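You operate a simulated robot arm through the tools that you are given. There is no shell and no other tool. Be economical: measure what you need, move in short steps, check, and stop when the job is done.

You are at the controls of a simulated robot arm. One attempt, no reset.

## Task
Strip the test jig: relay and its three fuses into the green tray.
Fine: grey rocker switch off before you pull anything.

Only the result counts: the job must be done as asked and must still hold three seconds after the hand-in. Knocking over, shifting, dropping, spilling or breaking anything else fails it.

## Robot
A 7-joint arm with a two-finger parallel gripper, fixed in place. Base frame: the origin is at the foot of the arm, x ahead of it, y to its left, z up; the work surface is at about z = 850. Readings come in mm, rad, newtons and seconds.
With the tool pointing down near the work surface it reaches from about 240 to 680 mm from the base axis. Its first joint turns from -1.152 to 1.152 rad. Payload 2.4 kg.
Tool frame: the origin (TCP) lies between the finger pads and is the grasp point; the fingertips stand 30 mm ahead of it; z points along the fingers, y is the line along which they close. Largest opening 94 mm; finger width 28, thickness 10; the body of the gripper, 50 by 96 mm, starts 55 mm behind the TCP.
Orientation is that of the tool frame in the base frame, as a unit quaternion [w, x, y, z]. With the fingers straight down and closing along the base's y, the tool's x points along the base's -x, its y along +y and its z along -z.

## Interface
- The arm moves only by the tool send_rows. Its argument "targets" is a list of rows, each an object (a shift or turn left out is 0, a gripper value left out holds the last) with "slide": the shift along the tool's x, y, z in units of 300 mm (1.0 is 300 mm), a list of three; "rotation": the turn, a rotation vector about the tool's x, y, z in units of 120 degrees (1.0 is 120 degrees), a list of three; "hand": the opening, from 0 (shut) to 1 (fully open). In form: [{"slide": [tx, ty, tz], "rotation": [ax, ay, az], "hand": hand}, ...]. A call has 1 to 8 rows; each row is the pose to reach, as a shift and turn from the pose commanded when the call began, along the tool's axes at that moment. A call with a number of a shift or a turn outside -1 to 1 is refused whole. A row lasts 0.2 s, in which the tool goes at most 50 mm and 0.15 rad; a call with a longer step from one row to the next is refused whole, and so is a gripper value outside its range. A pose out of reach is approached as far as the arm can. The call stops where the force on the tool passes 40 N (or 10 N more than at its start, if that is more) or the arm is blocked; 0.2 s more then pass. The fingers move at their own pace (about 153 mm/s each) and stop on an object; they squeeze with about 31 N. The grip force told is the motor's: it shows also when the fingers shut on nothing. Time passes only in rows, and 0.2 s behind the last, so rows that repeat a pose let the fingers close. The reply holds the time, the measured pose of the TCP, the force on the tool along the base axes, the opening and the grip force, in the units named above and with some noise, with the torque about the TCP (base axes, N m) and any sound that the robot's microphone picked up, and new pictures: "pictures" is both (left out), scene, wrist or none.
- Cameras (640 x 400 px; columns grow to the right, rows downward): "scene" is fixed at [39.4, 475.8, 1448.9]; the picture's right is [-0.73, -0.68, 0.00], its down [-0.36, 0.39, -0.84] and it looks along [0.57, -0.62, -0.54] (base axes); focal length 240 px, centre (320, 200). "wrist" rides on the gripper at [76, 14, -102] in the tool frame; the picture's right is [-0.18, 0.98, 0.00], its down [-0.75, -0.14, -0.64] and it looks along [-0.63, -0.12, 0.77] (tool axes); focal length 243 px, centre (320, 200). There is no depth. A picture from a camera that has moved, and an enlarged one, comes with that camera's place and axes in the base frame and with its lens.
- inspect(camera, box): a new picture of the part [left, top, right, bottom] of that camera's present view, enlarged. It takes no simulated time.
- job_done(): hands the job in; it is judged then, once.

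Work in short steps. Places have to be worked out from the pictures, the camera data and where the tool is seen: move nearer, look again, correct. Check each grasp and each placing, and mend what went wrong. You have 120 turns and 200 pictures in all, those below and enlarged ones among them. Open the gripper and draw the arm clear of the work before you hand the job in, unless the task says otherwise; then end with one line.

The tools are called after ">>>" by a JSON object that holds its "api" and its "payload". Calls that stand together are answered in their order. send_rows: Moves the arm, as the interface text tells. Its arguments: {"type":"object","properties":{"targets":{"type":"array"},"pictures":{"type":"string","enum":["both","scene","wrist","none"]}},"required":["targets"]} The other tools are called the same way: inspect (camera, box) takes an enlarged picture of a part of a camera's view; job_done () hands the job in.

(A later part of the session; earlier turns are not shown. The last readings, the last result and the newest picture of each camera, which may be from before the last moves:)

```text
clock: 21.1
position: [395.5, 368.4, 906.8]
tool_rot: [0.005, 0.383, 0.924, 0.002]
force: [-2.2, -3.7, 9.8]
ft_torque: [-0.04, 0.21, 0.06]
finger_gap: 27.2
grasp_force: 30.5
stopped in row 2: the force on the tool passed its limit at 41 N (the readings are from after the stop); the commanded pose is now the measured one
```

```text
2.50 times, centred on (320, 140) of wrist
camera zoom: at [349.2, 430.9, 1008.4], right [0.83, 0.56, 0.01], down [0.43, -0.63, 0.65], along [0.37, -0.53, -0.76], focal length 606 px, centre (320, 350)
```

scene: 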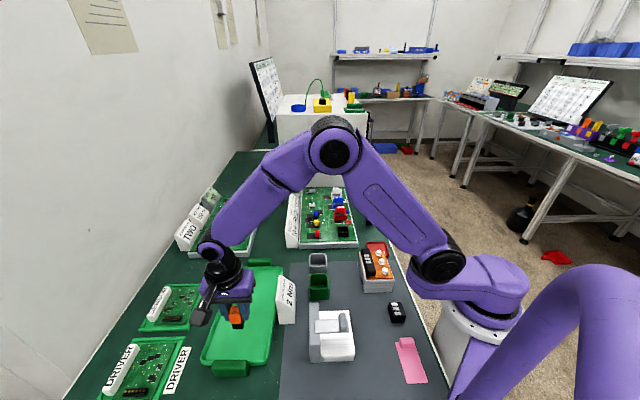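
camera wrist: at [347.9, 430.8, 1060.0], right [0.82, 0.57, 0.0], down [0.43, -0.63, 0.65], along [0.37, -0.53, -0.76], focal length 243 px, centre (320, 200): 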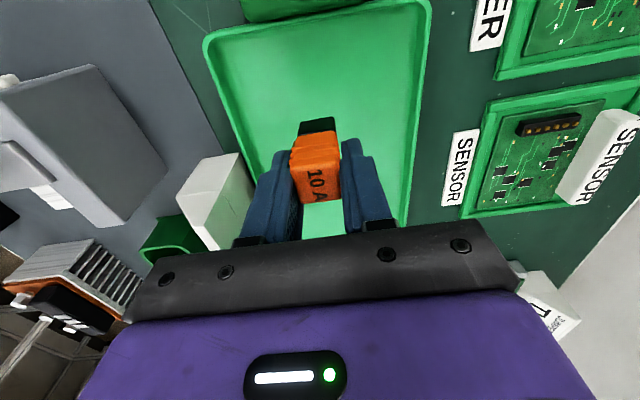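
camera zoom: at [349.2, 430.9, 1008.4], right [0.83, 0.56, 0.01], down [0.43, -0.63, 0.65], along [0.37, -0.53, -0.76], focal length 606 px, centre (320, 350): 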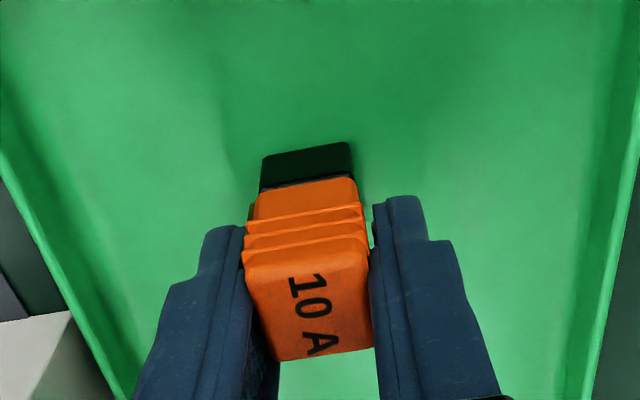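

Touchdown at TCP about 906.5. I'll release and rise.

>>> {"api": "send_rows", "payload": {"targets": [{"slide": [0, 0, -0.002]}, {"slide": [0, 0, -0.002], "hand": 0.6}, {"slide": [0, 0, -0.002], "hand": 0.6}, {"slide": [0, 0, -0.07], "hand": 0.6}, {"slide": [0, 0, -0.2], "hand": 0.6}, {"slide": [0, 0, -0.35], "hand": 0.6}, {"slide": [0, 0, -0.45], "hand": 0.6}]}}

```text
clock: 22.7
position: [391.8, 366.6, 1039.3]
tool_rot: [0.006, 0.383, 0.924, 0.002]
force: [0.5, 0.4, -0.1]
ft_torque: [0.02, 0.03, 0.0]
finger_gap: 56.3
grasp_force: 0.0
camera wrist: at [345.1, 430.4, 1141.6], right [0.83, 0.56, 0.01], down [0.43, -0.63, 0.65], along [0.37, -0.53, -0.76], focal length 243 px, centre (320, 200)
```

scene: 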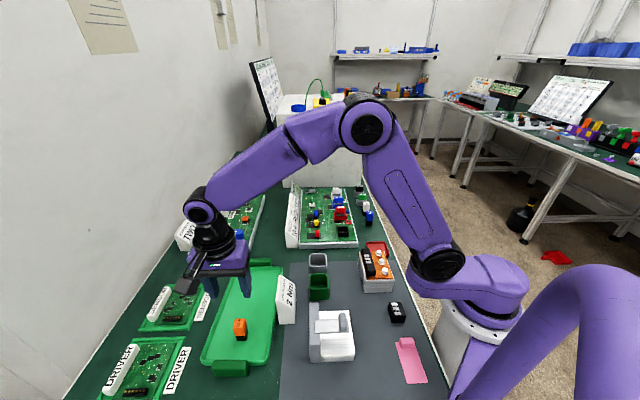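
wrist: 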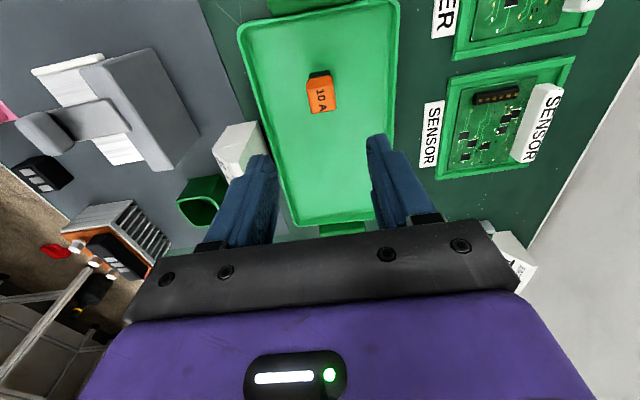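

The relay stands upright in the tray. I'm heading back toward the board for the red fuse, and trimming a slight accumulated tilt on the way.

>>> {"api": "send_rows", "payload": {"targets": [{"slide": [-0.13, -0.086, 0], "rotation": [0.004, 0.0046, 0]}, {"slide": [-0.26, -0.172, 0], "rotation": [0.004, 0.0046, 0]}, {"slide": [-0.39, -0.258, 0], "rotation": [0.004, 0.0046, 0]}, {"slide": [-0.52, -0.344, 0], "rotation": [0.004, 0.0046, 0]}, {"slide": [-0.65, -0.43, 0], "rotation": [0.004, 0.0046, 0]}, {"slide": [-0.78, -0.516, 0], "rotation": [0.004, 0.0046, 0]}, {"slide": [-0.9, -0.6, 0], "rotation": [0.004, 0.0046, 0]}], "pictures": "none"}}

>>> {"api": "send_rows", "payload": {"targets": [{"slide": [-0.13, -0.086, 0]}, {"slide": [-0.26, -0.172, 0]}, {"slide": [-0.39, -0.258, 0]}, {"slide": [-0.47, -0.35, 0.05]}, {"slide": [-0.5, -0.35, 0.1]}, {"slide": [-0.5, -0.35, 0.1]}]}}

>>> {"api": "inspect", "payload": {"camera": "wrist", "box": [200, 60, 440, 210]}}

```text
clock: 24.3
position: [459.9, 48.2, 1040.2]
tool_rot: [-0.001, 0.382, 0.924, 0.001]
force: [0.2, -0.1, -0.2]
ft_torque: [-0.01, 0.0, -0.02]
finger_gap: 56.2
grasp_force: 0.0
```

```text
clock: 25.7
position: [489.6, -129.9, 1011.8]
tool_rot: [0.0, 0.383, 0.924, -0.001]
force: [-0.3, -0.6, 0.3]
ft_torque: [0.01, -0.01, 0.0]
finger_gap: 56.5
grasp_force: 0.1
camera wrist: at [444.3, -66.5, 1115.2], right [0.82, 0.57, 0.0], down [0.43, -0.63, 0.64], along [0.36, -0.53, -0.77], focal length 243 px, centre (320, 200)
```

scene: 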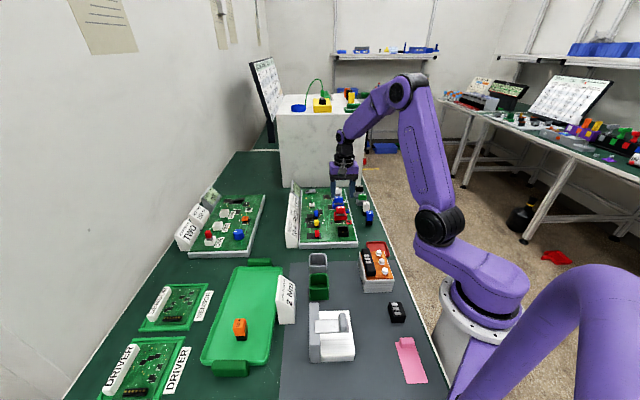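
wrist: 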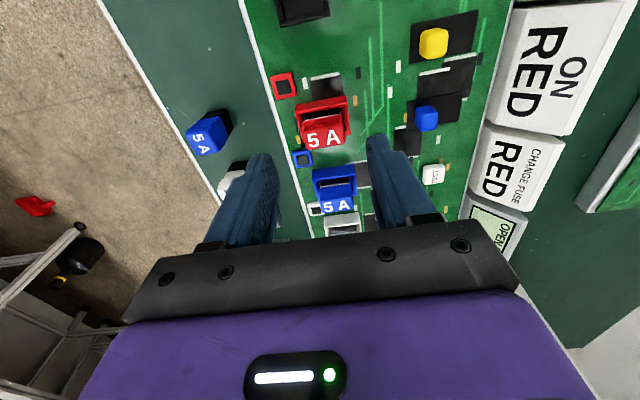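

```text
2.67 times, centred on (320, 135) of wrist
camera zoom: at [444.3, -66.5, 1115.2], right [0.82, 0.57, 0.0], down [0.43, -0.63, 0.64], along [0.36, -0.53, -0.77], focal length 647 px, centre (320, 373)
```

zoom: 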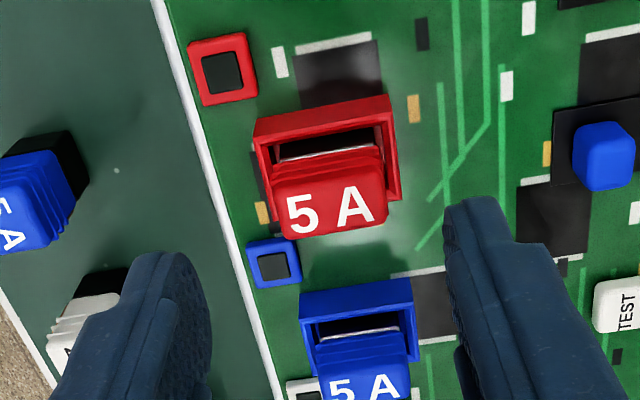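

The red fuse lies about 13 mm further along +u. I'll shift over it and descend to TCP about 955 to check height and centring.

>>> {"api": "send_rows", "payload": {"targets": [{"slide": [-0.022, 0.002, 0.05], "hand": 0.7}, {"slide": [-0.045, 0.004, 0.12], "hand": 0.7}, {"slide": [-0.045, 0.004, 0.185], "hand": 0.7}, {"slide": [-0.045, 0.004, 0.185], "hand": 0.7}], "pictures": "none"}}

>>> {"api": "inspect", "payload": {"camera": "wrist", "box": [200, 80, 440, 230]}}

>>> {"api": "inspect", "payload": {"camera": "scene", "box": [315, 175, 375, 225]}}

```text
clock: 26.7
position: [501.1, -140.3, 956.3]
tool_rot: [0.0, 0.382, 0.924, 0.0]
force: [-0.4, 0.2, 0.8]
ft_torque: [0.01, 0.02, 0.0]
finger_gap: 65.6
grasp_force: 0.1
```

```text
2.67 times, centred on (320, 155) of wrist
camera zoom: at [456.0, -76.0, 1058.7], right [0.82, 0.57, 0.0], down [0.43, -0.63, 0.64], along [0.36, -0.53, -0.77], focal length 647 px, centre (320, 320)
```

zoom: 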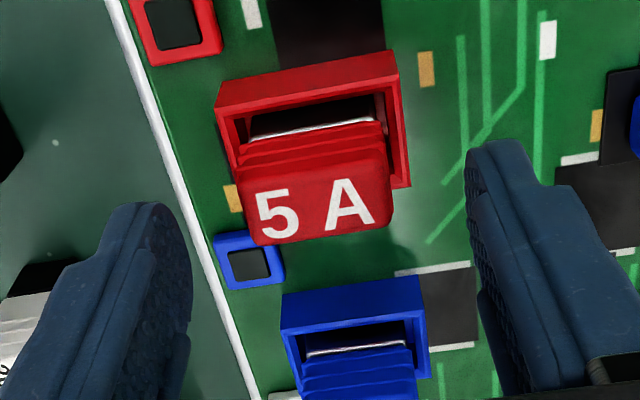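

```text
8.00 times, centred on (345, 200) of scene
camera zoom: at [39.4, 475.8, 1448.9], right [-0.73, -0.68, 0.0], down [-0.36, 0.39, -0.84], along [0.57, -0.62, -0.54], focal length 1916 px, centre (120, 200)
```

zoom: 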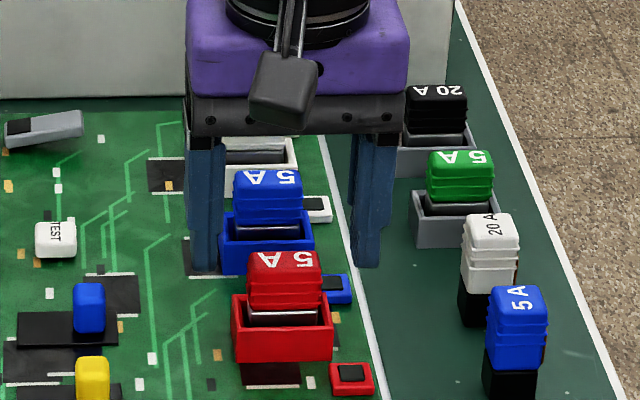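

The red fuse is centred to within 1 mm, and its top is near z 924. I'll descend to TCP 935, so the tips stay above the socket rim, and close.

>>> {"api": "send_rows", "payload": {"targets": [{"slide": [0, -0.003, 0.05], "hand": 0.7}, {"slide": [0, -0.003, 0.069], "hand": 0.7}, {"slide": [0, -0.003, 0.069], "hand": 0.3}, {"slide": [0, -0.003, 0.069], "hand": 0}, {"slide": [0, -0.003, 0.069], "hand": 0}], "pictures": "none"}}

>>> {"api": "inspect", "payload": {"camera": "wrist", "box": [240, 90, 400, 220]}}

>>> {"api": "inspect", "payload": {"camera": "scene", "box": [315, 175, 375, 225]}}

```text
clock: 27.9
position: [498.6, -139.7, 934.5]
tool_rot: [0.0, 0.383, 0.924, 0.0]
force: [0.2, 0.4, -0.1]
ft_torque: [0.01, 0.0, 0.04]
finger_gap: 32.7
grasp_force: 31.4
```

```text
3.08 times, centred on (320, 155) of wrist
camera zoom: at [454.4, -76.3, 1038.1], right [0.82, 0.57, 0.0], down [0.43, -0.63, 0.64], along [0.36, -0.53, -0.77], focal length 746 px, centre (320, 338)
```

zoom: 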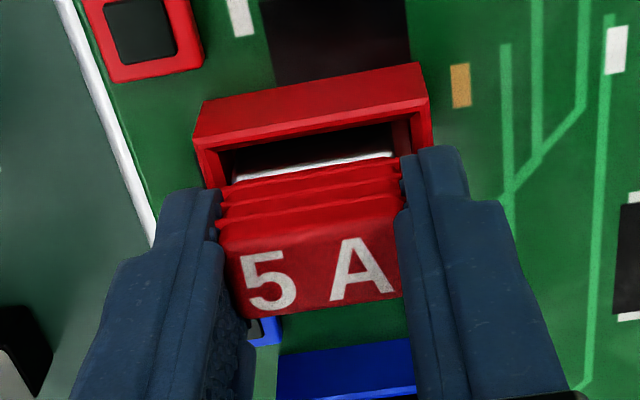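

```text
8.00 times, centred on (345, 200) of scene
camera zoom: at [39.4, 475.8, 1448.9], right [-0.73, -0.68, 0.0], down [-0.36, 0.39, -0.84], along [0.57, -0.62, -0.54], focal length 1916 px, centre (120, 200)
```

zoom: 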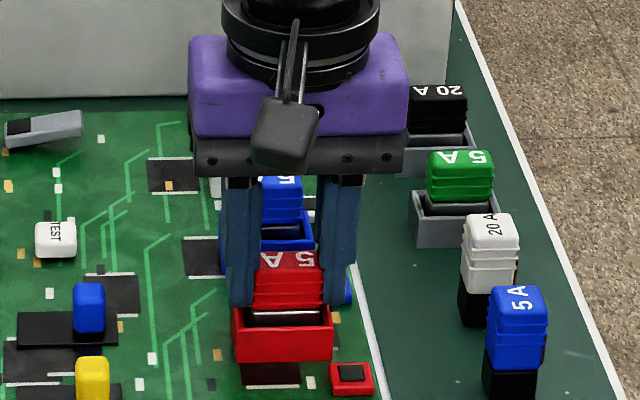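

A clean grasp at 32.7 mm with no side load. I'll pull up.

>>> {"api": "send_rows", "payload": {"targets": [{"slide": [0, 0, -0.015]}, {"slide": [0, 0, -0.04]}, {"slide": [0, 0, -0.08]}, {"slide": [0, 0, -0.15]}, {"slide": [0, 0, -0.28]}, {"slide": [0, 0, -0.38]}]}}

```text
clock: 29.3
position: [500.8, -139.4, 1048.3]
tool_rot: [-0.001, 0.383, 0.924, -0.001]
force: [0.3, 0.2, -1.5]
ft_torque: [0.03, -0.05, 0.0]
finger_gap: 32.7
grasp_force: 31.1
camera wrist: at [455.7, -76.2, 1151.5], right [0.82, 0.57, 0.0], down [0.43, -0.63, 0.64], along [0.36, -0.53, -0.77], focal length 243 px, centre (320, 200)
```

scene: 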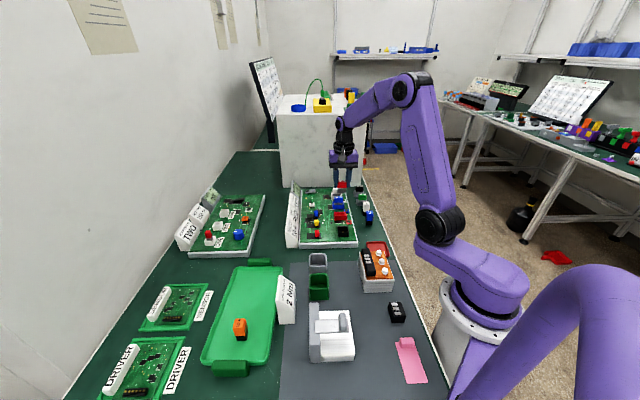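
wrist: 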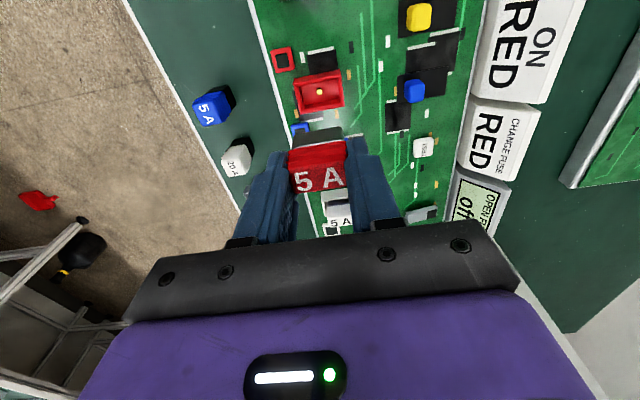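

The red fuse is out. I'll carry it to tray spot u≈80.

>>> {"api": "send_rows", "payload": {"targets": [{"slide": [0.11, 0.083, 0]}, {"slide": [0.22, 0.166, 0]}, {"slide": [0.33, 0.25, 0]}, {"slide": [0.44, 0.333, 0]}, {"slide": [0.55, 0.416, 0]}, {"slide": [0.66, 0.5, 0]}], "pictures": "none"}}

>>> {"api": "send_rows", "payload": {"targets": [{"slide": [0.116, 0.089, 0]}, {"slide": [0.233, 0.178, 0]}, {"slide": [0.35, 0.267, 0]}, {"slide": [0.466, 0.356, 0]}, {"slide": [0.582, 0.445, 0]}, {"slide": [0.582, 0.445, 0.15]}, {"slide": [0.582, 0.445, 0.3]}, {"slide": [0.582, 0.445, 0.4]}]}}

>>> {"api": "inspect", "payload": {"camera": "scene", "box": [210, 270, 290, 350]}}

```text
clock: 30.7
position: [467.3, 103.8, 1050.7]
tool_rot: [-0.001, 0.382, 0.924, 0.0]
force: [0.2, 0.2, -0.4]
ft_torque: [-0.03, 0.0, -0.01]
finger_gap: 32.5
grasp_force: 31.1
```

```text
clock: 32.5
position: [435.4, 323.7, 930.0]
tool_rot: [-0.001, 0.382, 0.924, 0.0]
force: [-0.2, -0.4, -0.3]
ft_torque: [0.01, 0.0, -0.02]
finger_gap: 32.7
grasp_force: 31.0
camera wrist: at [390.4, 387.5, 1032.9], right [0.83, 0.56, 0.0], down [0.43, -0.63, 0.64], along [0.36, -0.53, -0.77], focal length 243 px, centre (320, 200)
```

scene: 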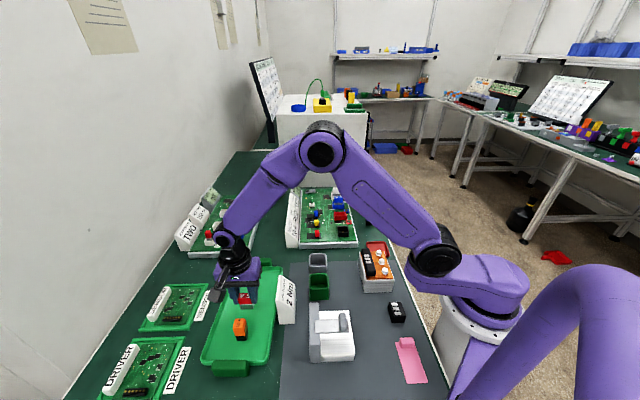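
wrist: 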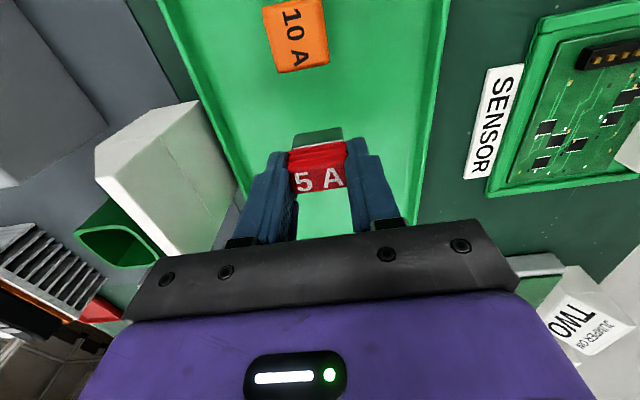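

```text
5.00 times, centred on (250, 310) of scene
camera zoom: at [39.4, 475.8, 1448.9], right [-0.73, -0.68, 0.0], down [-0.36, 0.39, -0.84], along [0.57, -0.62, -0.54], focal length 1197 px, centre (670, -350)
```

zoom: 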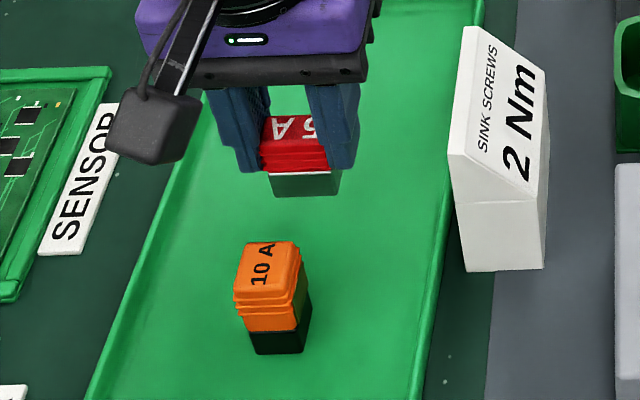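

The fuse's bottom is about 20 mm above the floor, so I expect contact near TCP 908. I'll lower gradually.

>>> {"api": "send_rows", "payload": {"targets": [{"slide": [0, 0, 0.03]}, {"slide": [0, 0, 0.05]}, {"slide": [0, 0, 0.058]}], "pictures": "none"}}

>>> {"api": "send_rows", "payload": {"targets": [{"slide": [0, 0, 0.008]}, {"slide": [0, 0, 0.008]}], "pictures": "none"}}

>>> {"api": "inspect", "payload": {"camera": "scene", "box": [210, 270, 290, 350]}}

```text
clock: 33.3
position: [437.1, 324.2, 912.2]
tool_rot: [-0.001, 0.382, 0.924, 0.001]
force: [0.4, -0.1, -0.8]
ft_torque: [0.02, 0.03, 0.02]
finger_gap: 32.8
grasp_force: 31.4
```

```text
clock: 33.9
position: [436.2, 323.7, 910.6]
tool_rot: [-0.001, 0.383, 0.924, 0.0]
force: [0.5, -0.4, 0.2]
ft_torque: [-0.01, 0.01, 0.02]
finger_gap: 32.7
grasp_force: 31.5
```

```text
5.00 times, centred on (250, 310) of scene
camera zoom: at [39.4, 475.8, 1448.9], right [-0.73, -0.68, 0.0], down [-0.36, 0.39, -0.84], along [0.57, -0.62, -0.54], focal length 1197 px, centre (670, -350)
```

zoom: 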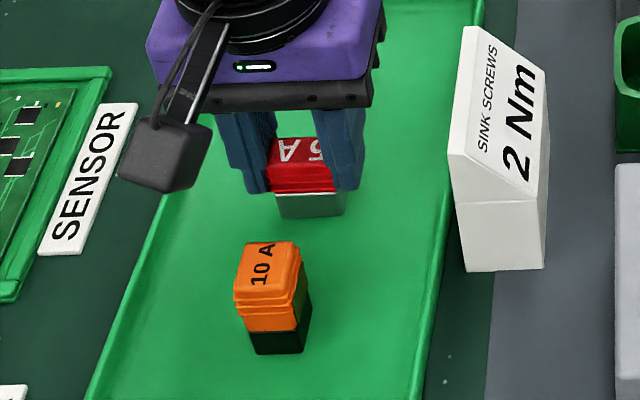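

Still free at 910.6; I continue in fine steps.

>>> {"api": "send_rows", "payload": {"targets": [{"slide": [0, 0, 0.007]}, {"slide": [0, 0, 0.007]}], "pictures": "none"}}

>>> {"api": "send_rows", "payload": {"targets": [{"slide": [0, 0, 0.007]}, {"slide": [0, 0, 0.007]}], "pictures": "none"}}

>>> {"api": "send_rows", "payload": {"targets": [{"slide": [0, 0, 0.005]}, {"slide": [0, 0, 0.005]}], "pictures": "none"}}

```text
clock: 34.5
position: [436.8, 323.2, 908.6]
tool_rot: [-0.001, 0.383, 0.924, 0.0]
force: [0.1, 0.2, -0.3]
ft_torque: [-0.02, 0.01, 0.0]
finger_gap: 32.7
grasp_force: 31.2
```

```text
clock: 35.1
position: [437.0, 323.4, 907.0]
tool_rot: [-0.001, 0.383, 0.924, 0.0]
force: [0.2, 0.6, 1.1]
ft_torque: [0.01, 0.01, 0.02]
finger_gap: 32.5
grasp_force: 30.6
```

```text
clock: 35.7
position: [437.1, 323.8, 906.4]
tool_rot: [0.0, 0.382, 0.924, 0.0]
force: [-5.0, -5.3, 32.3]
ft_torque: [-0.24, 0.35, 0.0]
finger_gap: 32.6
grasp_force: 30.9
```

Contact. I'll back off 1 mm, open and rise.

>>> {"api": "send_rows", "payload": {"targets": [{"slide": [0, 0, -0.004]}, {"slide": [0, 0, -0.004], "hand": 0.65}, {"slide": [0, 0, -0.004], "hand": 0.65}, {"slide": [0, 0, -0.07], "hand": 0.65}, {"slide": [0, 0, -0.2], "hand": 0.65}, {"slide": [0, 0, -0.35], "hand": 0.65}, {"slide": [0, 0, -0.46], "hand": 0.65}], "pictures": "none"}}

>>> {"api": "inspect", "payload": {"camera": "scene", "box": [210, 250, 310, 350]}}

```text
clock: 37.3
position: [436.6, 323.0, 1041.1]
tool_rot: [-0.002, 0.383, 0.924, 0.0]
force: [-0.4, -0.5, 0.0]
ft_torque: [-0.02, 0.0, 0.01]
finger_gap: 60.7
grasp_force: 0.0
```

```text
4.00 times, centred on (260, 300) of scene
camera zoom: at [39.4, 475.8, 1448.9], right [-0.73, -0.68, 0.0], down [-0.36, 0.39, -0.84], along [0.57, -0.62, -0.54], focal length 958 px, centre (560, -200)
```

zoom: 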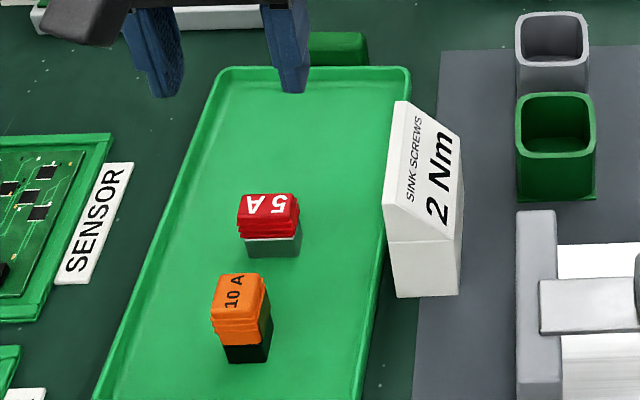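

The red fuse stands well. I'm returning to hover over the blue fuse, expected near (548,-190).

>>> {"api": "send_rows", "payload": {"targets": [{"slide": [-0.13, -0.083, 0]}, {"slide": [-0.26, -0.166, 0]}, {"slide": [-0.39, -0.25, 0]}, {"slide": [-0.52, -0.333, 0]}, {"slide": [-0.65, -0.416, 0]}, {"slide": [-0.78, -0.5, 0]}, {"slide": [-0.9, -0.58, 0]}], "pictures": "none"}}

>>> {"api": "send_rows", "payload": {"targets": [{"slide": [-0.114, -0.073, 0]}, {"slide": [-0.228, -0.147, 0]}, {"slide": [-0.342, -0.22, 0]}, {"slide": [-0.457, -0.293, 0.05]}, {"slide": [-0.572, -0.367, 0.1]}, {"slide": [-0.572, -0.367, 0.2]}, {"slide": [-0.572, -0.367, 0.28]}, {"slide": [-0.572, -0.367, 0.28]}], "pictures": "none"}}

>>> {"api": "inspect", "payload": {"camera": "wrist", "box": [200, 80, 440, 230]}}

>>> {"api": "inspect", "payload": {"camera": "scene", "box": [315, 170, 375, 220]}}

```text
clock: 38.9
position: [505.7, 7.8, 1038.8]
tool_rot: [0.0, 0.381, 0.924, 0.0]
force: [-0.5, -0.3, 0.0]
ft_torque: [-0.01, 0.04, -0.01]
finger_gap: 61.0
grasp_force: 0.0
```

```text
clock: 40.7
position: [545.6, -188.3, 955.9]
tool_rot: [0.0, 0.382, 0.924, 0.0]
force: [0.2, 0.3, 0.1]
ft_torque: [-0.01, -0.01, -0.03]
finger_gap: 61.1
grasp_force: 0.2
```

```text
2.67 times, centred on (320, 155) of wrist
camera zoom: at [501.0, -125.1, 1058.9], right [0.82, 0.57, 0.0], down [0.43, -0.63, 0.64], along [0.36, -0.53, -0.77], focal length 647 px, centre (320, 320)
```

zoom: 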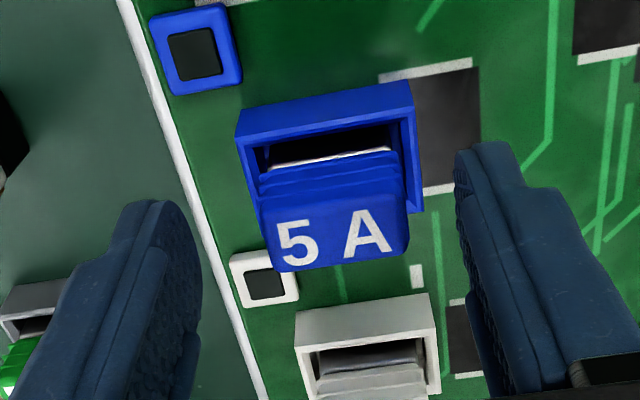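

```text
8.00 times, centred on (345, 195) of scene
camera zoom: at [39.5, 475.8, 1448.9], right [-0.73, -0.68, 0.0], down [-0.36, 0.39, -0.84], along [0.57, -0.62, -0.54], focal length 1916 px, centre (120, 240)
```

zoom: 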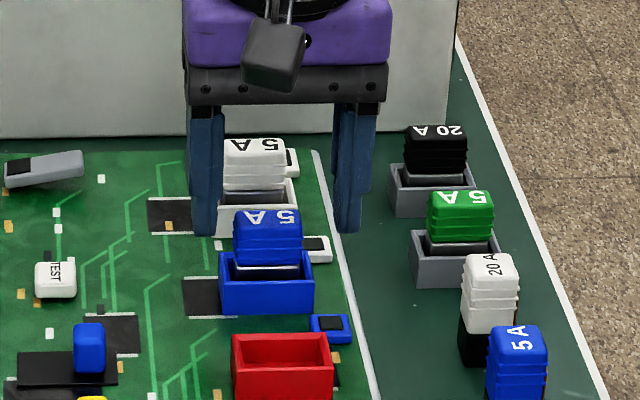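

The blue fuse is about 6 mm further along +u and 2.7 mm toward +y. I'll shift, descend to TCP 935 and close.

>>> {"api": "send_rows", "payload": {"targets": [{"slide": [-0.021, 0.009, 0.0], "hand": 0.7}, {"slide": [-0.021, 0.009, 0.05], "hand": 0.7}, {"slide": [-0.021, 0.009, 0.069], "hand": 0.7}, {"slide": [-0.021, 0.009, 0.069], "hand": 0.3}, {"slide": [-0.021, 0.009, 0.069], "hand": 0}, {"slide": [-0.021, 0.009, 0.069], "hand": 0}], "pictures": "none"}}

>>> {"api": "inspect", "payload": {"camera": "wrist", "box": [240, 90, 400, 220]}}

>>> {"api": "inspect", "payload": {"camera": "scene", "box": [315, 170, 375, 220]}}

```text
clock: 42.1
position: [551.4, -189.7, 934.9]
tool_rot: [-0.001, 0.382, 0.924, 0.0]
force: [0.2, -0.2, 0.1]
ft_torque: [-0.02, 0.0, 0.0]
finger_gap: 32.5
grasp_force: 31.3
```

```text
3.08 times, centred on (320, 155) of wrist
camera zoom: at [507.6, -127.0, 1037.8], right [0.82, 0.57, 0.0], down [0.43, -0.63, 0.64], along [0.36, -0.53, -0.77], focal length 746 px, centre (320, 338)
```

zoom: 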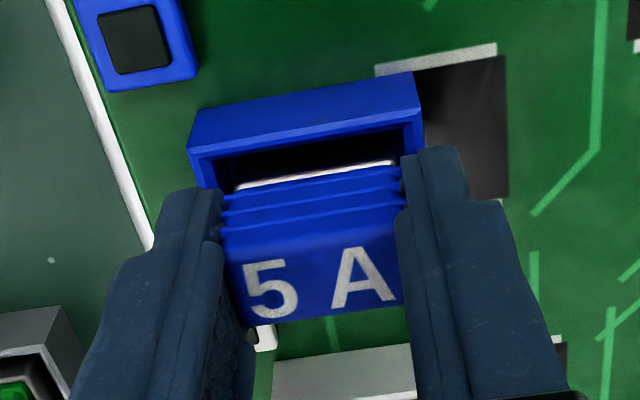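

```text
8.00 times, centred on (345, 195) of scene
camera zoom: at [39.4, 475.8, 1448.9], right [-0.73, -0.68, 0.0], down [-0.36, 0.39, -0.84], along [0.57, -0.62, -0.54], focal length 1916 px, centre (120, 240)
```

zoom: 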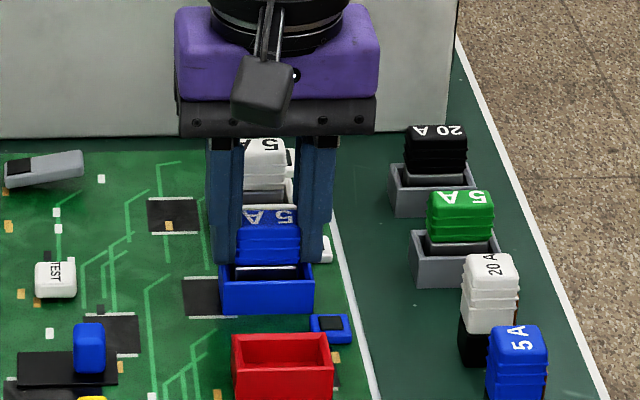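

Clean grasp at 32.5 mm. I'll pull up, then carry it to tray spot u≈135.

>>> {"api": "send_rows", "payload": {"targets": [{"slide": [0, 0, -0.015]}, {"slide": [0, 0, -0.04]}, {"slide": [0, 0, -0.08]}, {"slide": [0, 0, -0.15]}, {"slide": [0, 0, -0.28]}, {"slide": [0, 0, -0.38]}], "pictures": "wrist"}}

>>> {"api": "send_rows", "payload": {"targets": [{"slide": [0.11, 0.08, 0]}, {"slide": [0.22, 0.16, 0]}, {"slide": [0.33, 0.24, 0]}, {"slide": [0.44, 0.32, 0]}, {"slide": [0.55, 0.4, 0]}, {"slide": [0.66, 0.48, 0]}], "pictures": "wrist"}}

```text
clock: 43.5
position: [553.1, -191.5, 1053.3]
tool_rot: [-0.001, 0.383, 0.924, -0.001]
force: [0.0, -0.3, 0.3]
ft_torque: [0.01, 0.01, -0.01]
finger_gap: 32.8
grasp_force: 30.6
camera wrist: at [508.5, -128.1, 1155.9], right [0.83, 0.56, 0.0], down [0.43, -0.63, 0.64], along [0.36, -0.53, -0.77], focal length 243 px, centre (320, 200)
```

wrist: 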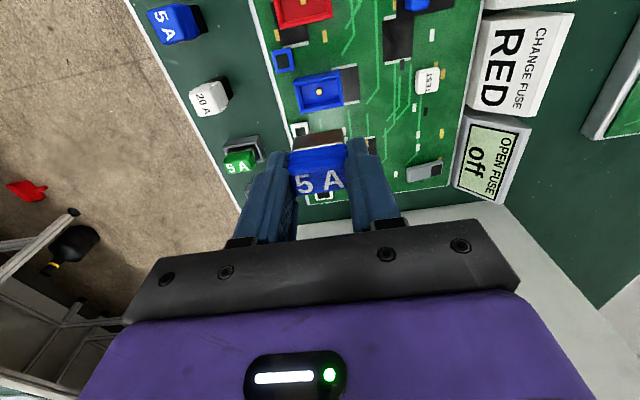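

```text
clock: 44.9
position: [515.0, 49.4, 1052.9]
tool_rot: [0.001, 0.383, 0.924, 0.0]
force: [-0.1, 0.3, -0.9]
ft_torque: [0.01, 0.0, -0.01]
finger_gap: 32.5
grasp_force: 31.2
camera wrist: at [470.3, 112.9, 1155.5], right [0.83, 0.56, 0.0], down [0.43, -0.63, 0.64], along [0.36, -0.53, -0.77], focal length 243 px, centre (320, 200)
```

wrist: 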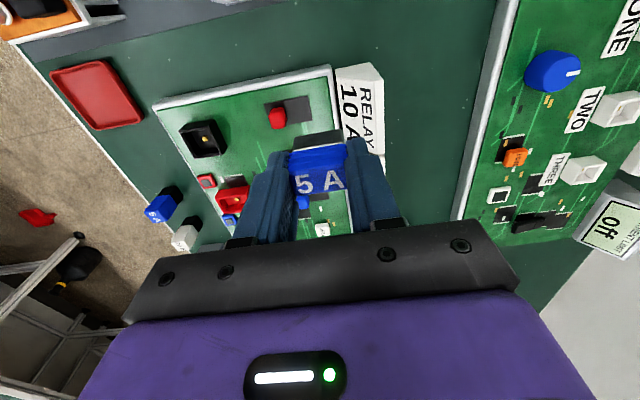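

Blue is held securely. I'll continue to the spot and lower to about 12 mm above touchdown.

>>> {"api": "send_rows", "payload": {"targets": [{"slide": [0.129, 0.093, 0]}, {"slide": [0.259, 0.187, 0]}, {"slide": [0.388, 0.28, 0]}, {"slide": [0.518, 0.374, 0]}, {"slide": [0.647, 0.467, 0]}, {"slide": [0.647, 0.467, 0.15]}, {"slide": [0.647, 0.467, 0.3]}, {"slide": [0.647, 0.467, 0.44]}], "pictures": "none"}}

>>> {"api": "inspect", "payload": {"camera": "scene", "box": [210, 250, 310, 350]}}

>>> {"api": "send_rows", "payload": {"targets": [{"slide": [0, 0, 0.015]}, {"slide": [0, 0, 0.025]}], "pictures": "none"}}

```text
clock: 46.7
position: [478.8, 285.6, 916.8]
tool_rot: [-0.001, 0.383, 0.924, -0.001]
force: [-0.2, -0.3, -1.0]
ft_torque: [0.01, 0.0, -0.01]
finger_gap: 32.5
grasp_force: 30.9
```

```text
4.00 times, centred on (260, 300) of scene
camera zoom: at [39.4, 475.8, 1448.9], right [-0.73, -0.68, 0.0], down [-0.36, 0.39, -0.84], along [0.57, -0.62, -0.54], focal length 958 px, centre (560, -200)
```

zoom: 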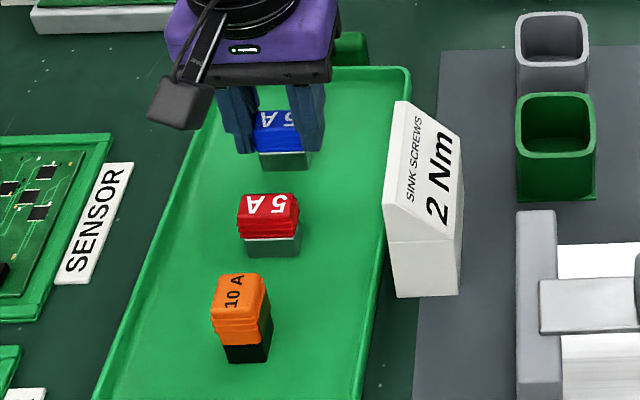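

```text
clock: 47.3
position: [475.7, 286.1, 910.9]
tool_rot: [-0.001, 0.382, 0.924, 0.0]
force: [0.7, 0.0, 0.6]
ft_torque: [0.01, -0.01, -0.04]
finger_gap: 32.5
grasp_force: 31.3
```

Now the last few millimetres (contact expected near 906.5).

>>> {"api": "send_rows", "payload": {"targets": [{"slide": [0, 0, 0.006]}, {"slide": [0, 0, 0.01]}], "pictures": "none"}}

>>> {"api": "send_rows", "payload": {"targets": [{"slide": [0, 0, 0.004]}, {"slide": [0, 0, 0.004]}], "pictures": "none"}}

```text
clock: 47.9
position: [477.9, 286.6, 908.4]
tool_rot: [-0.001, 0.382, 0.924, 0.001]
force: [0.6, 0.4, 0.1]
ft_torque: [-0.01, 0.0, 0.04]
finger_gap: 32.8
grasp_force: 30.5
```

```text
clock: 48.5
position: [477.3, 287.1, 906.8]
tool_rot: [0.0, 0.382, 0.924, 0.001]
force: [0.8, -0.2, -0.6]
ft_torque: [-0.03, 0.02, 0.01]
finger_gap: 32.5
grasp_force: 31.1
```

>>> {"api": "send_rows", "payload": {"targets": [{"slide": [0, 0, 0.004]}, {"slide": [0, 0, 0.004]}], "pictures": "none"}}

```text
clock: 49.1
position: [476.6, 286.0, 906.0]
tool_rot: [0.0, 0.382, 0.924, 0.0]
force: [-0.3, 0.3, -0.5]
ft_torque: [-0.05, 0.0, 0.0]
finger_gap: 32.3
grasp_force: 30.7
```

Not touching yet; one more small step.

>>> {"api": "send_rows", "payload": {"targets": [{"slide": [0, 0, 0.004]}, {"slide": [0, 0, 0.004]}], "pictures": "none"}}

```text
clock: 49.7
position: [476.0, 286.3, 905.5]
tool_rot: [-0.001, 0.382, 0.924, 0.001]
force: [-3.9, -1.9, 13.5]
ft_torque: [-0.03, 0.21, 0.0]
finger_gap: 32.4
grasp_force: 30.6
```

The fuse touches the floor (13 N). I'll release and rise.

>>> {"api": "send_rows", "payload": {"targets": [{"slide": [0, 0, -0.002]}, {"slide": [0, 0, -0.002], "hand": 0.65}, {"slide": [0, 0, -0.002], "hand": 0.65}, {"slide": [0, 0, -0.07], "hand": 0.65}, {"slide": [0, 0, -0.2], "hand": 0.65}, {"slide": [0, 0, -0.35], "hand": 0.65}, {"slide": [0, 0, -0.46], "hand": 0.65}], "pictures": "none"}}

>>> {"api": "inspect", "payload": {"camera": "scene", "box": [210, 250, 310, 350]}}

```text
clock: 51.3
position: [477.8, 285.0, 1046.6]
tool_rot: [-0.001, 0.382, 0.924, -0.001]
force: [0.7, 0.7, 0.3]
ft_torque: [0.02, -0.02, 0.04]
finger_gap: 61.1
grasp_force: 0.1
```

```text
4.00 times, centred on (260, 300) of scene
camera zoom: at [39.4, 475.8, 1448.9], right [-0.73, -0.68, 0.0], down [-0.36, 0.39, -0.84], along [0.57, -0.62, -0.54], focal length 958 px, centre (560, -200)
```

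zoom: 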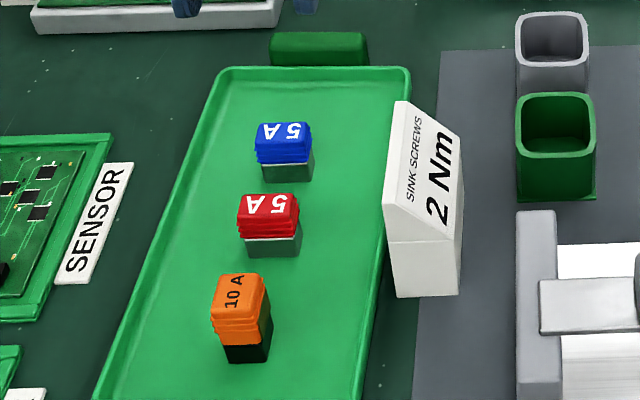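

Three are in place. Now I go to the white fuse, extrapolated to about (604,-241).

>>> {"api": "send_rows", "payload": {"targets": [{"slide": [-0.133, -0.081, 0]}, {"slide": [-0.266, -0.163, 0]}, {"slide": [-0.4, -0.244, 0]}, {"slide": [-0.53, -0.326, 0]}, {"slide": [-0.665, -0.407, 0]}, {"slide": [-0.8, -0.49, 0]}, {"slide": [-0.93, -0.57, 0]}], "pictures": "none"}}

>>> {"api": "send_rows", "payload": {"targets": [{"slide": [-0.121, -0.075, 0]}, {"slide": [-0.243, -0.149, 0]}, {"slide": [-0.364, -0.224, 0]}, {"slide": [-0.486, -0.298, 0.0]}, {"slide": [-0.607, -0.373, 0.05]}, {"slide": [-0.607, -0.373, 0.18]}, {"slide": [-0.607, -0.373, 0.3]}, {"slide": [-0.607, -0.373, 0.3]}], "pictures": "scene"}}

>>> {"api": "inspect", "payload": {"camera": "wrist", "box": [200, 80, 440, 230]}}

```text
clock: 52.9
position: [552.7, -33.6, 1044.8]
tool_rot: [0.0, 0.381, 0.925, 0.001]
force: [0.8, 0.1, -0.7]
ft_torque: [-0.05, -0.03, -0.02]
finger_gap: 61.3
grasp_force: 0.1
```

```text
clock: 54.7
position: [604.2, -240.6, 955.4]
tool_rot: [-0.001, 0.383, 0.924, 0.0]
force: [0.1, 0.4, 0.1]
ft_torque: [0.01, 0.0, -0.01]
finger_gap: 61.4
grasp_force: 0.1
```

scene: 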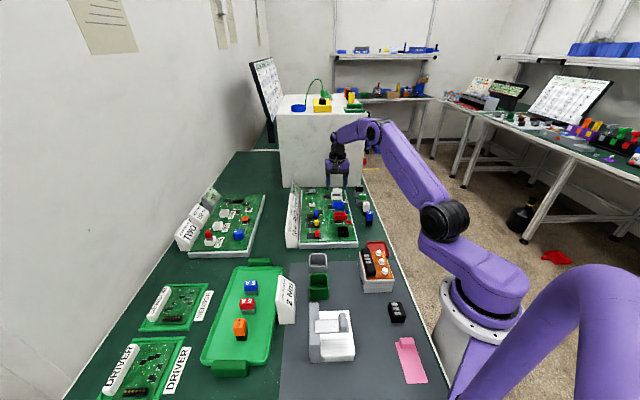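

```text
2.67 times, centred on (320, 155) of wrist
camera zoom: at [559.9, -176.5, 1058.3], right [0.83, 0.56, 0.0], down [0.43, -0.63, 0.64], along [0.36, -0.53, -0.77], focal length 647 px, centre (320, 320)
```

zoom: 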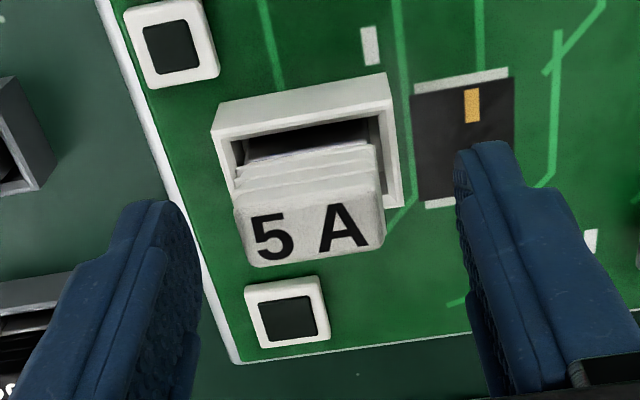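

The white fuse is about 5 mm further along +u and 3 mm toward -y. I'll correct, descend and close.

>>> {"api": "send_rows", "payload": {"targets": [{"slide": [-0.017, -0.01, 0.0], "hand": 0.65}, {"slide": [-0.017, -0.01, 0.05], "hand": 0.65}, {"slide": [-0.017, -0.01, 0.067], "hand": 0.65}, {"slide": [-0.017, -0.01, 0.067], "hand": 0.3}, {"slide": [-0.017, -0.01, 0.067], "hand": 0}, {"slide": [-0.017, -0.01, 0.067], "hand": 0}], "pictures": "none"}}

>>> {"api": "inspect", "payload": {"camera": "wrist", "box": [240, 90, 400, 220]}}

>>> {"api": "inspect", "payload": {"camera": "scene", "box": [315, 170, 375, 220]}}

```text
clock: 56.1
position: [606.1, -245.5, 936.3]
tool_rot: [0.001, 0.382, 0.924, 0.0]
force: [-0.1, 0.5, 8.4]
ft_torque: [0.04, -0.02, 0.03]
finger_gap: 32.9
grasp_force: 31.4
```

```text
3.08 times, centred on (320, 155) of wrist
camera zoom: at [561.4, -182.5, 1037.6], right [0.82, 0.57, 0.0], down [0.43, -0.63, 0.64], along [0.36, -0.53, -0.77], focal length 746 px, centre (320, 338)
```

zoom: 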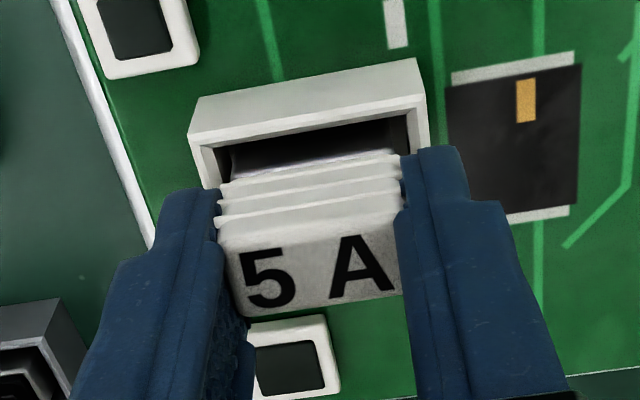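

```text
8.00 times, centred on (345, 195) of scene
camera zoom: at [39.3, 475.9, 1448.8], right [-0.73, -0.68, 0.0], down [-0.36, 0.39, -0.84], along [0.57, -0.62, -0.54], focal length 1916 px, centre (120, 240)
```

zoom: 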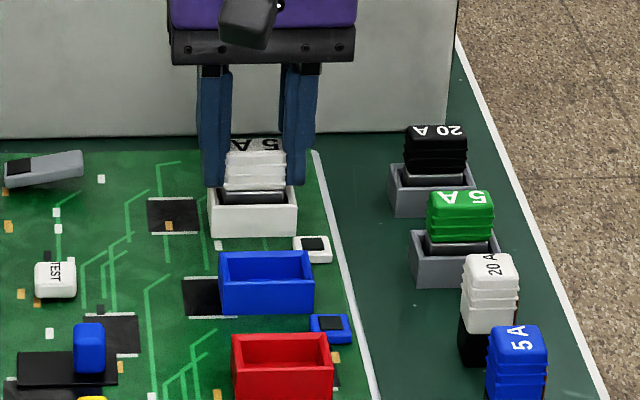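

Gripped at 32.9 mm. I'll pull up.

>>> {"api": "send_rows", "payload": {"targets": [{"slide": [0, 0, -0.015]}, {"slide": [0, 0, -0.04]}, {"slide": [0, 0, -0.08]}, {"slide": [0, 0, -0.15]}, {"slide": [0, 0, -0.28]}, {"slide": [0, 0, -0.38]}], "pictures": "wrist"}}

```text
clock: 57.5
position: [603.8, -244.8, 1046.2]
tool_rot: [-0.001, 0.382, 0.924, 0.0]
force: [-0.6, -0.3, 0.0]
ft_torque: [-0.01, -0.01, 0.0]
finger_gap: 32.5
grasp_force: 30.9
camera wrist: at [558.8, -182.0, 1149.4], right [0.83, 0.56, 0.0], down [0.43, -0.63, 0.64], along [0.36, -0.53, -0.77], focal length 243 px, centre (320, 200)
```

wrist: 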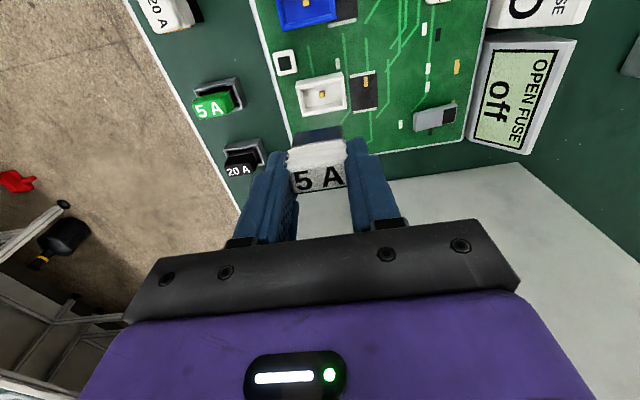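

White is out cleanly. I'll carry it to tray spot u≈184 and lower to near touchdown.

>>> {"api": "send_rows", "payload": {"targets": [{"slide": [0.11, 0.076, 0]}, {"slide": [0.22, 0.151, 0]}, {"slide": [0.33, 0.227, 0]}, {"slide": [0.44, 0.303, 0]}, {"slide": [0.55, 0.379, 0]}, {"slide": [0.66, 0.454, 0]}, {"slide": [0.77, 0.53, 0]}], "pictures": "none"}}

>>> {"api": "send_rows", "payload": {"targets": [{"slide": [0.123, 0.084, 0]}, {"slide": [0.247, 0.168, 0]}, {"slide": [0.37, 0.252, 0]}, {"slide": [0.494, 0.336, 0]}, {"slide": [0.617, 0.42, 0]}, {"slide": [0.617, 0.42, 0.15]}, {"slide": [0.617, 0.42, 0.28]}, {"slide": [0.617, 0.42, 0.28]}]}}

>>> {"api": "inspect", "payload": {"camera": "scene", "box": [210, 250, 310, 350]}}

```text
clock: 59.1
position: [552.6, 31.9, 1047.0]
tool_rot: [0.0, 0.383, 0.924, 0.0]
force: [1.2, -0.1, 0.0]
ft_torque: [-0.03, 0.02, -0.04]
finger_gap: 32.8
grasp_force: 31.4
```

```text
clock: 60.9
position: [511.6, 250.2, 965.7]
tool_rot: [-0.001, 0.382, 0.924, 0.0]
force: [-0.1, 0.8, -1.1]
ft_torque: [-0.03, 0.03, 0.0]
finger_gap: 32.8
grasp_force: 30.5
camera wrist: at [466.8, 313.6, 1067.8], right [0.82, 0.57, 0.0], down [0.43, -0.63, 0.64], along [0.36, -0.53, -0.77], focal length 243 px, centre (320, 200)
```

scene: 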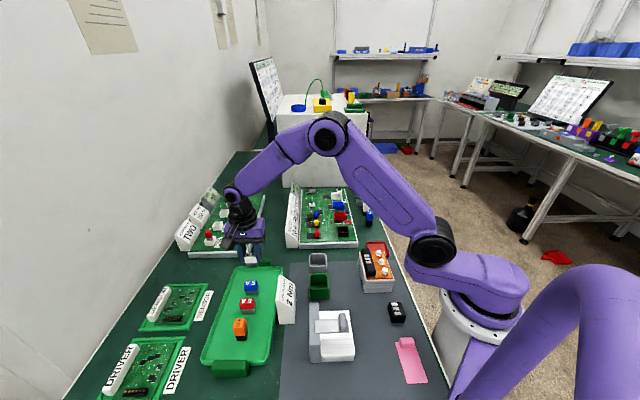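
wrist: 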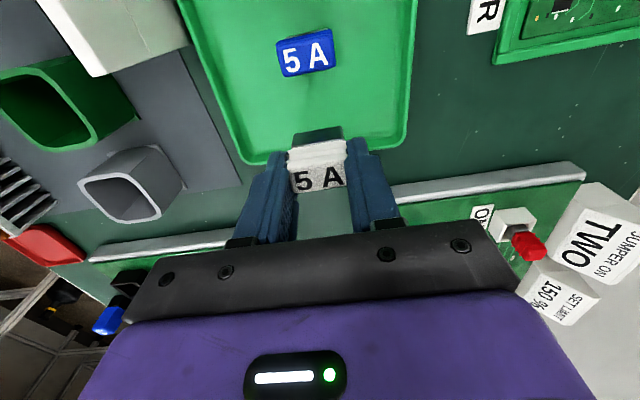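

```text
4.00 times, centred on (260, 300) of scene
camera zoom: at [39.4, 475.8, 1448.9], right [-0.73, -0.68, 0.0], down [-0.36, 0.39, -0.84], along [0.57, -0.62, -0.54], focal length 958 px, centre (560, -200)
```

zoom: 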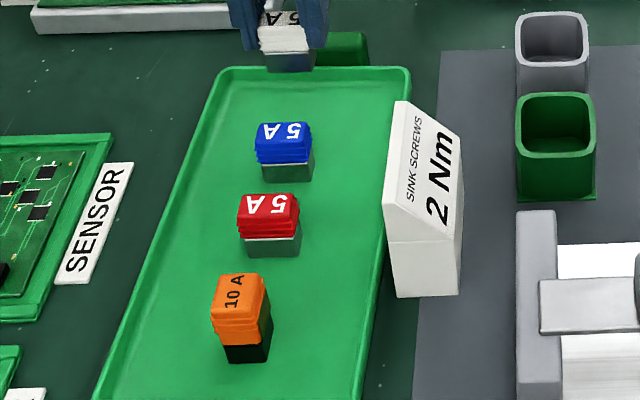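

I'll shift 6 mm away from the far lip for clearance and lower toward touchdown.

>>> {"api": "send_rows", "payload": {"targets": [{"slide": [0.02, 0, 0]}, {"slide": [0.02, 0, 0.1]}, {"slide": [0.02, 0, 0.165]}, {"slide": [0.02, 0, 0.165]}], "pictures": "none"}}

>>> {"api": "inspect", "payload": {"camera": "scene", "box": [230, 250, 290, 300]}}

>>> {"api": "inspect", "payload": {"camera": "wrist", "box": [200, 40, 440, 240]}}

```text
clock: 61.9
position: [506.8, 254.1, 912.7]
tool_rot: [-0.001, 0.382, 0.924, 0.0]
force: [-1.0, 0.2, -0.7]
ft_torque: [0.0, -0.01, 0.0]
finger_gap: 32.7
grasp_force: 31.1
```

```text
8.00 times, centred on (260, 275) of scene
camera zoom: at [39.4, 475.8, 1448.9], right [-0.73, -0.68, 0.0], down [-0.36, 0.39, -0.84], along [0.57, -0.62, -0.54], focal length 1916 px, centre (800, -400)
```

zoom: 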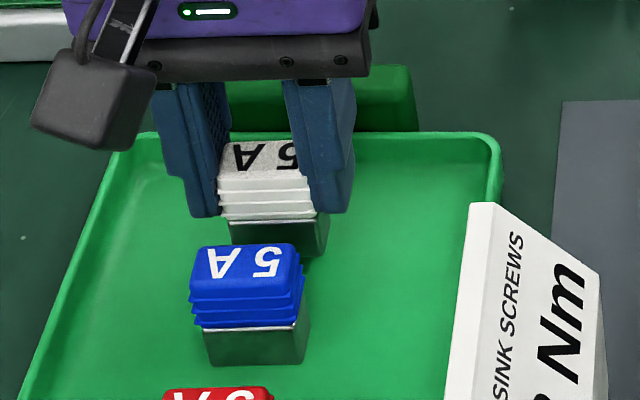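

```text
2.00 times, centred on (320, 140) of wrist
camera zoom: at [460.9, 318.5, 1016.0], right [0.82, 0.57, 0.0], down [0.43, -0.63, 0.64], along [0.36, -0.53, -0.77], focal length 485 px, centre (320, 320)
```

zoom: 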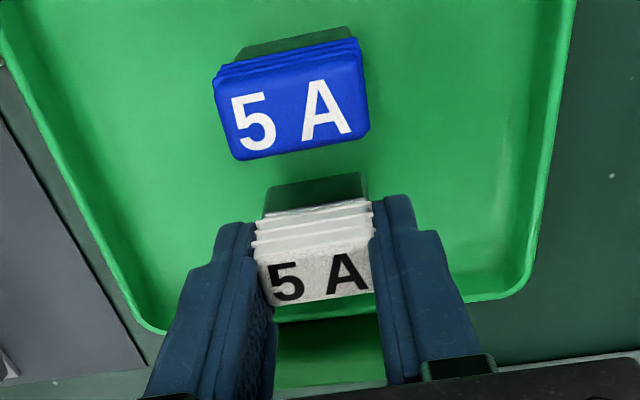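

Clear of both the blue fuse and the lip. I'll finish lowering gently.

>>> {"api": "send_rows", "payload": {"targets": [{"slide": [0, 0, 0.01]}, {"slide": [0, 0, 0.014]}], "pictures": "none"}}

>>> {"api": "send_rows", "payload": {"targets": [{"slide": [0, 0, 0.004]}, {"slide": [0, 0, 0.004]}], "pictures": "none"}}

```text
clock: 62.5
position: [507.1, 254.5, 908.4]
tool_rot: [0.0, 0.383, 0.924, 0.0]
force: [-0.8, 0.4, -0.5]
ft_torque: [0.0, -0.02, 0.0]
finger_gap: 32.7
grasp_force: 31.1
```

```text
clock: 63.1
position: [506.5, 254.5, 908.6]
tool_rot: [-0.001, 0.383, 0.924, 0.001]
force: [0.4, 0.5, -1.0]
ft_torque: [0.01, 0.0, 0.0]
finger_gap: 32.8
grasp_force: 30.5
```

>>> {"api": "send_rows", "payload": {"targets": [{"slide": [0, 0, 0.004]}, {"slide": [0, 0, 0.004]}], "pictures": "none"}}

>>> {"api": "send_rows", "payload": {"targets": [{"slide": [0, 0, 0.004]}, {"slide": [0, 0, 0.004]}], "pictures": "none"}}

```text
clock: 63.7
position: [508.8, 254.1, 907.2]
tool_rot: [0.0, 0.383, 0.924, 0.0]
force: [0.3, 0.0, -0.4]
ft_torque: [0.01, 0.01, 0.0]
finger_gap: 32.5
grasp_force: 30.9
```

```text
clock: 64.3
position: [507.7, 253.8, 906.0]
tool_rot: [-0.001, 0.383, 0.924, 0.0]
force: [-3.2, 0.4, 9.0]
ft_torque: [0.07, 0.15, -0.03]
finger_gap: 32.9
grasp_force: 30.3
```

Contact at 906. I'll release and rise clear.

>>> {"api": "send_rows", "payload": {"targets": [{"slide": [0, 0, -0.001], "hand": 0.6}, {"slide": [0, 0, -0.001], "hand": 0.6}, {"slide": [0, 0, -0.07], "hand": 0.6}, {"slide": [0, 0, -0.2], "hand": 0.6}, {"slide": [0, 0, -0.35], "hand": 0.6}, {"slide": [-0.12, -0.08, -0.46], "hand": 0.6}, {"slide": [-0.24, -0.16, -0.5], "hand": 0.6}, {"slide": [-0.36, -0.24, -0.52], "hand": 0.6}]}}

>>> {"api": "inspect", "payload": {"camera": "scene", "box": [190, 240, 310, 390]}}

>>> {"api": "inspect", "payload": {"camera": "scene", "box": [270, 170, 400, 260]}}

```text
refused: row 6 steps farther than a row can; nothing moved
```

```text
2.67 times, centred on (250, 315) of scene
camera zoom: at [39.2, 475.7, 1448.9], right [-0.73, -0.68, 0.0], down [-0.36, 0.39, -0.84], along [0.57, -0.62, -0.54], focal length 638 px, centre (507, -107)
```

zoom: 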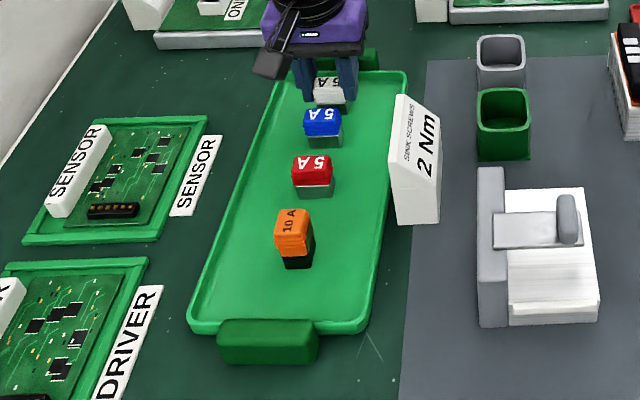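

```text
4.44 times, centred on (335, 215) of scene
camera zoom: at [39.2, 475.7, 1448.9], right [-0.73, -0.68, 0.0], down [-0.36, 0.39, -0.84], along [0.57, -0.62, -0.54], focal length 1064 px, centre (253, 133)
```

zoom: 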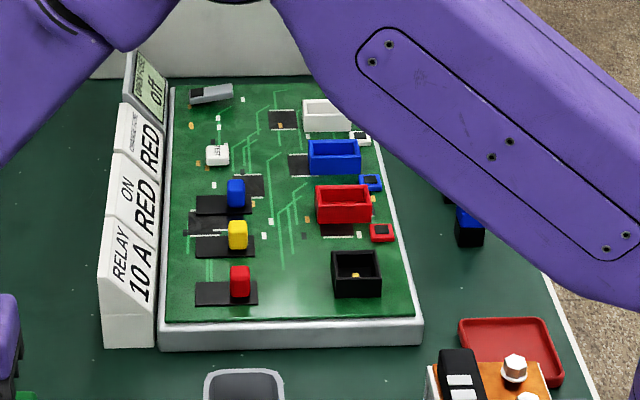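

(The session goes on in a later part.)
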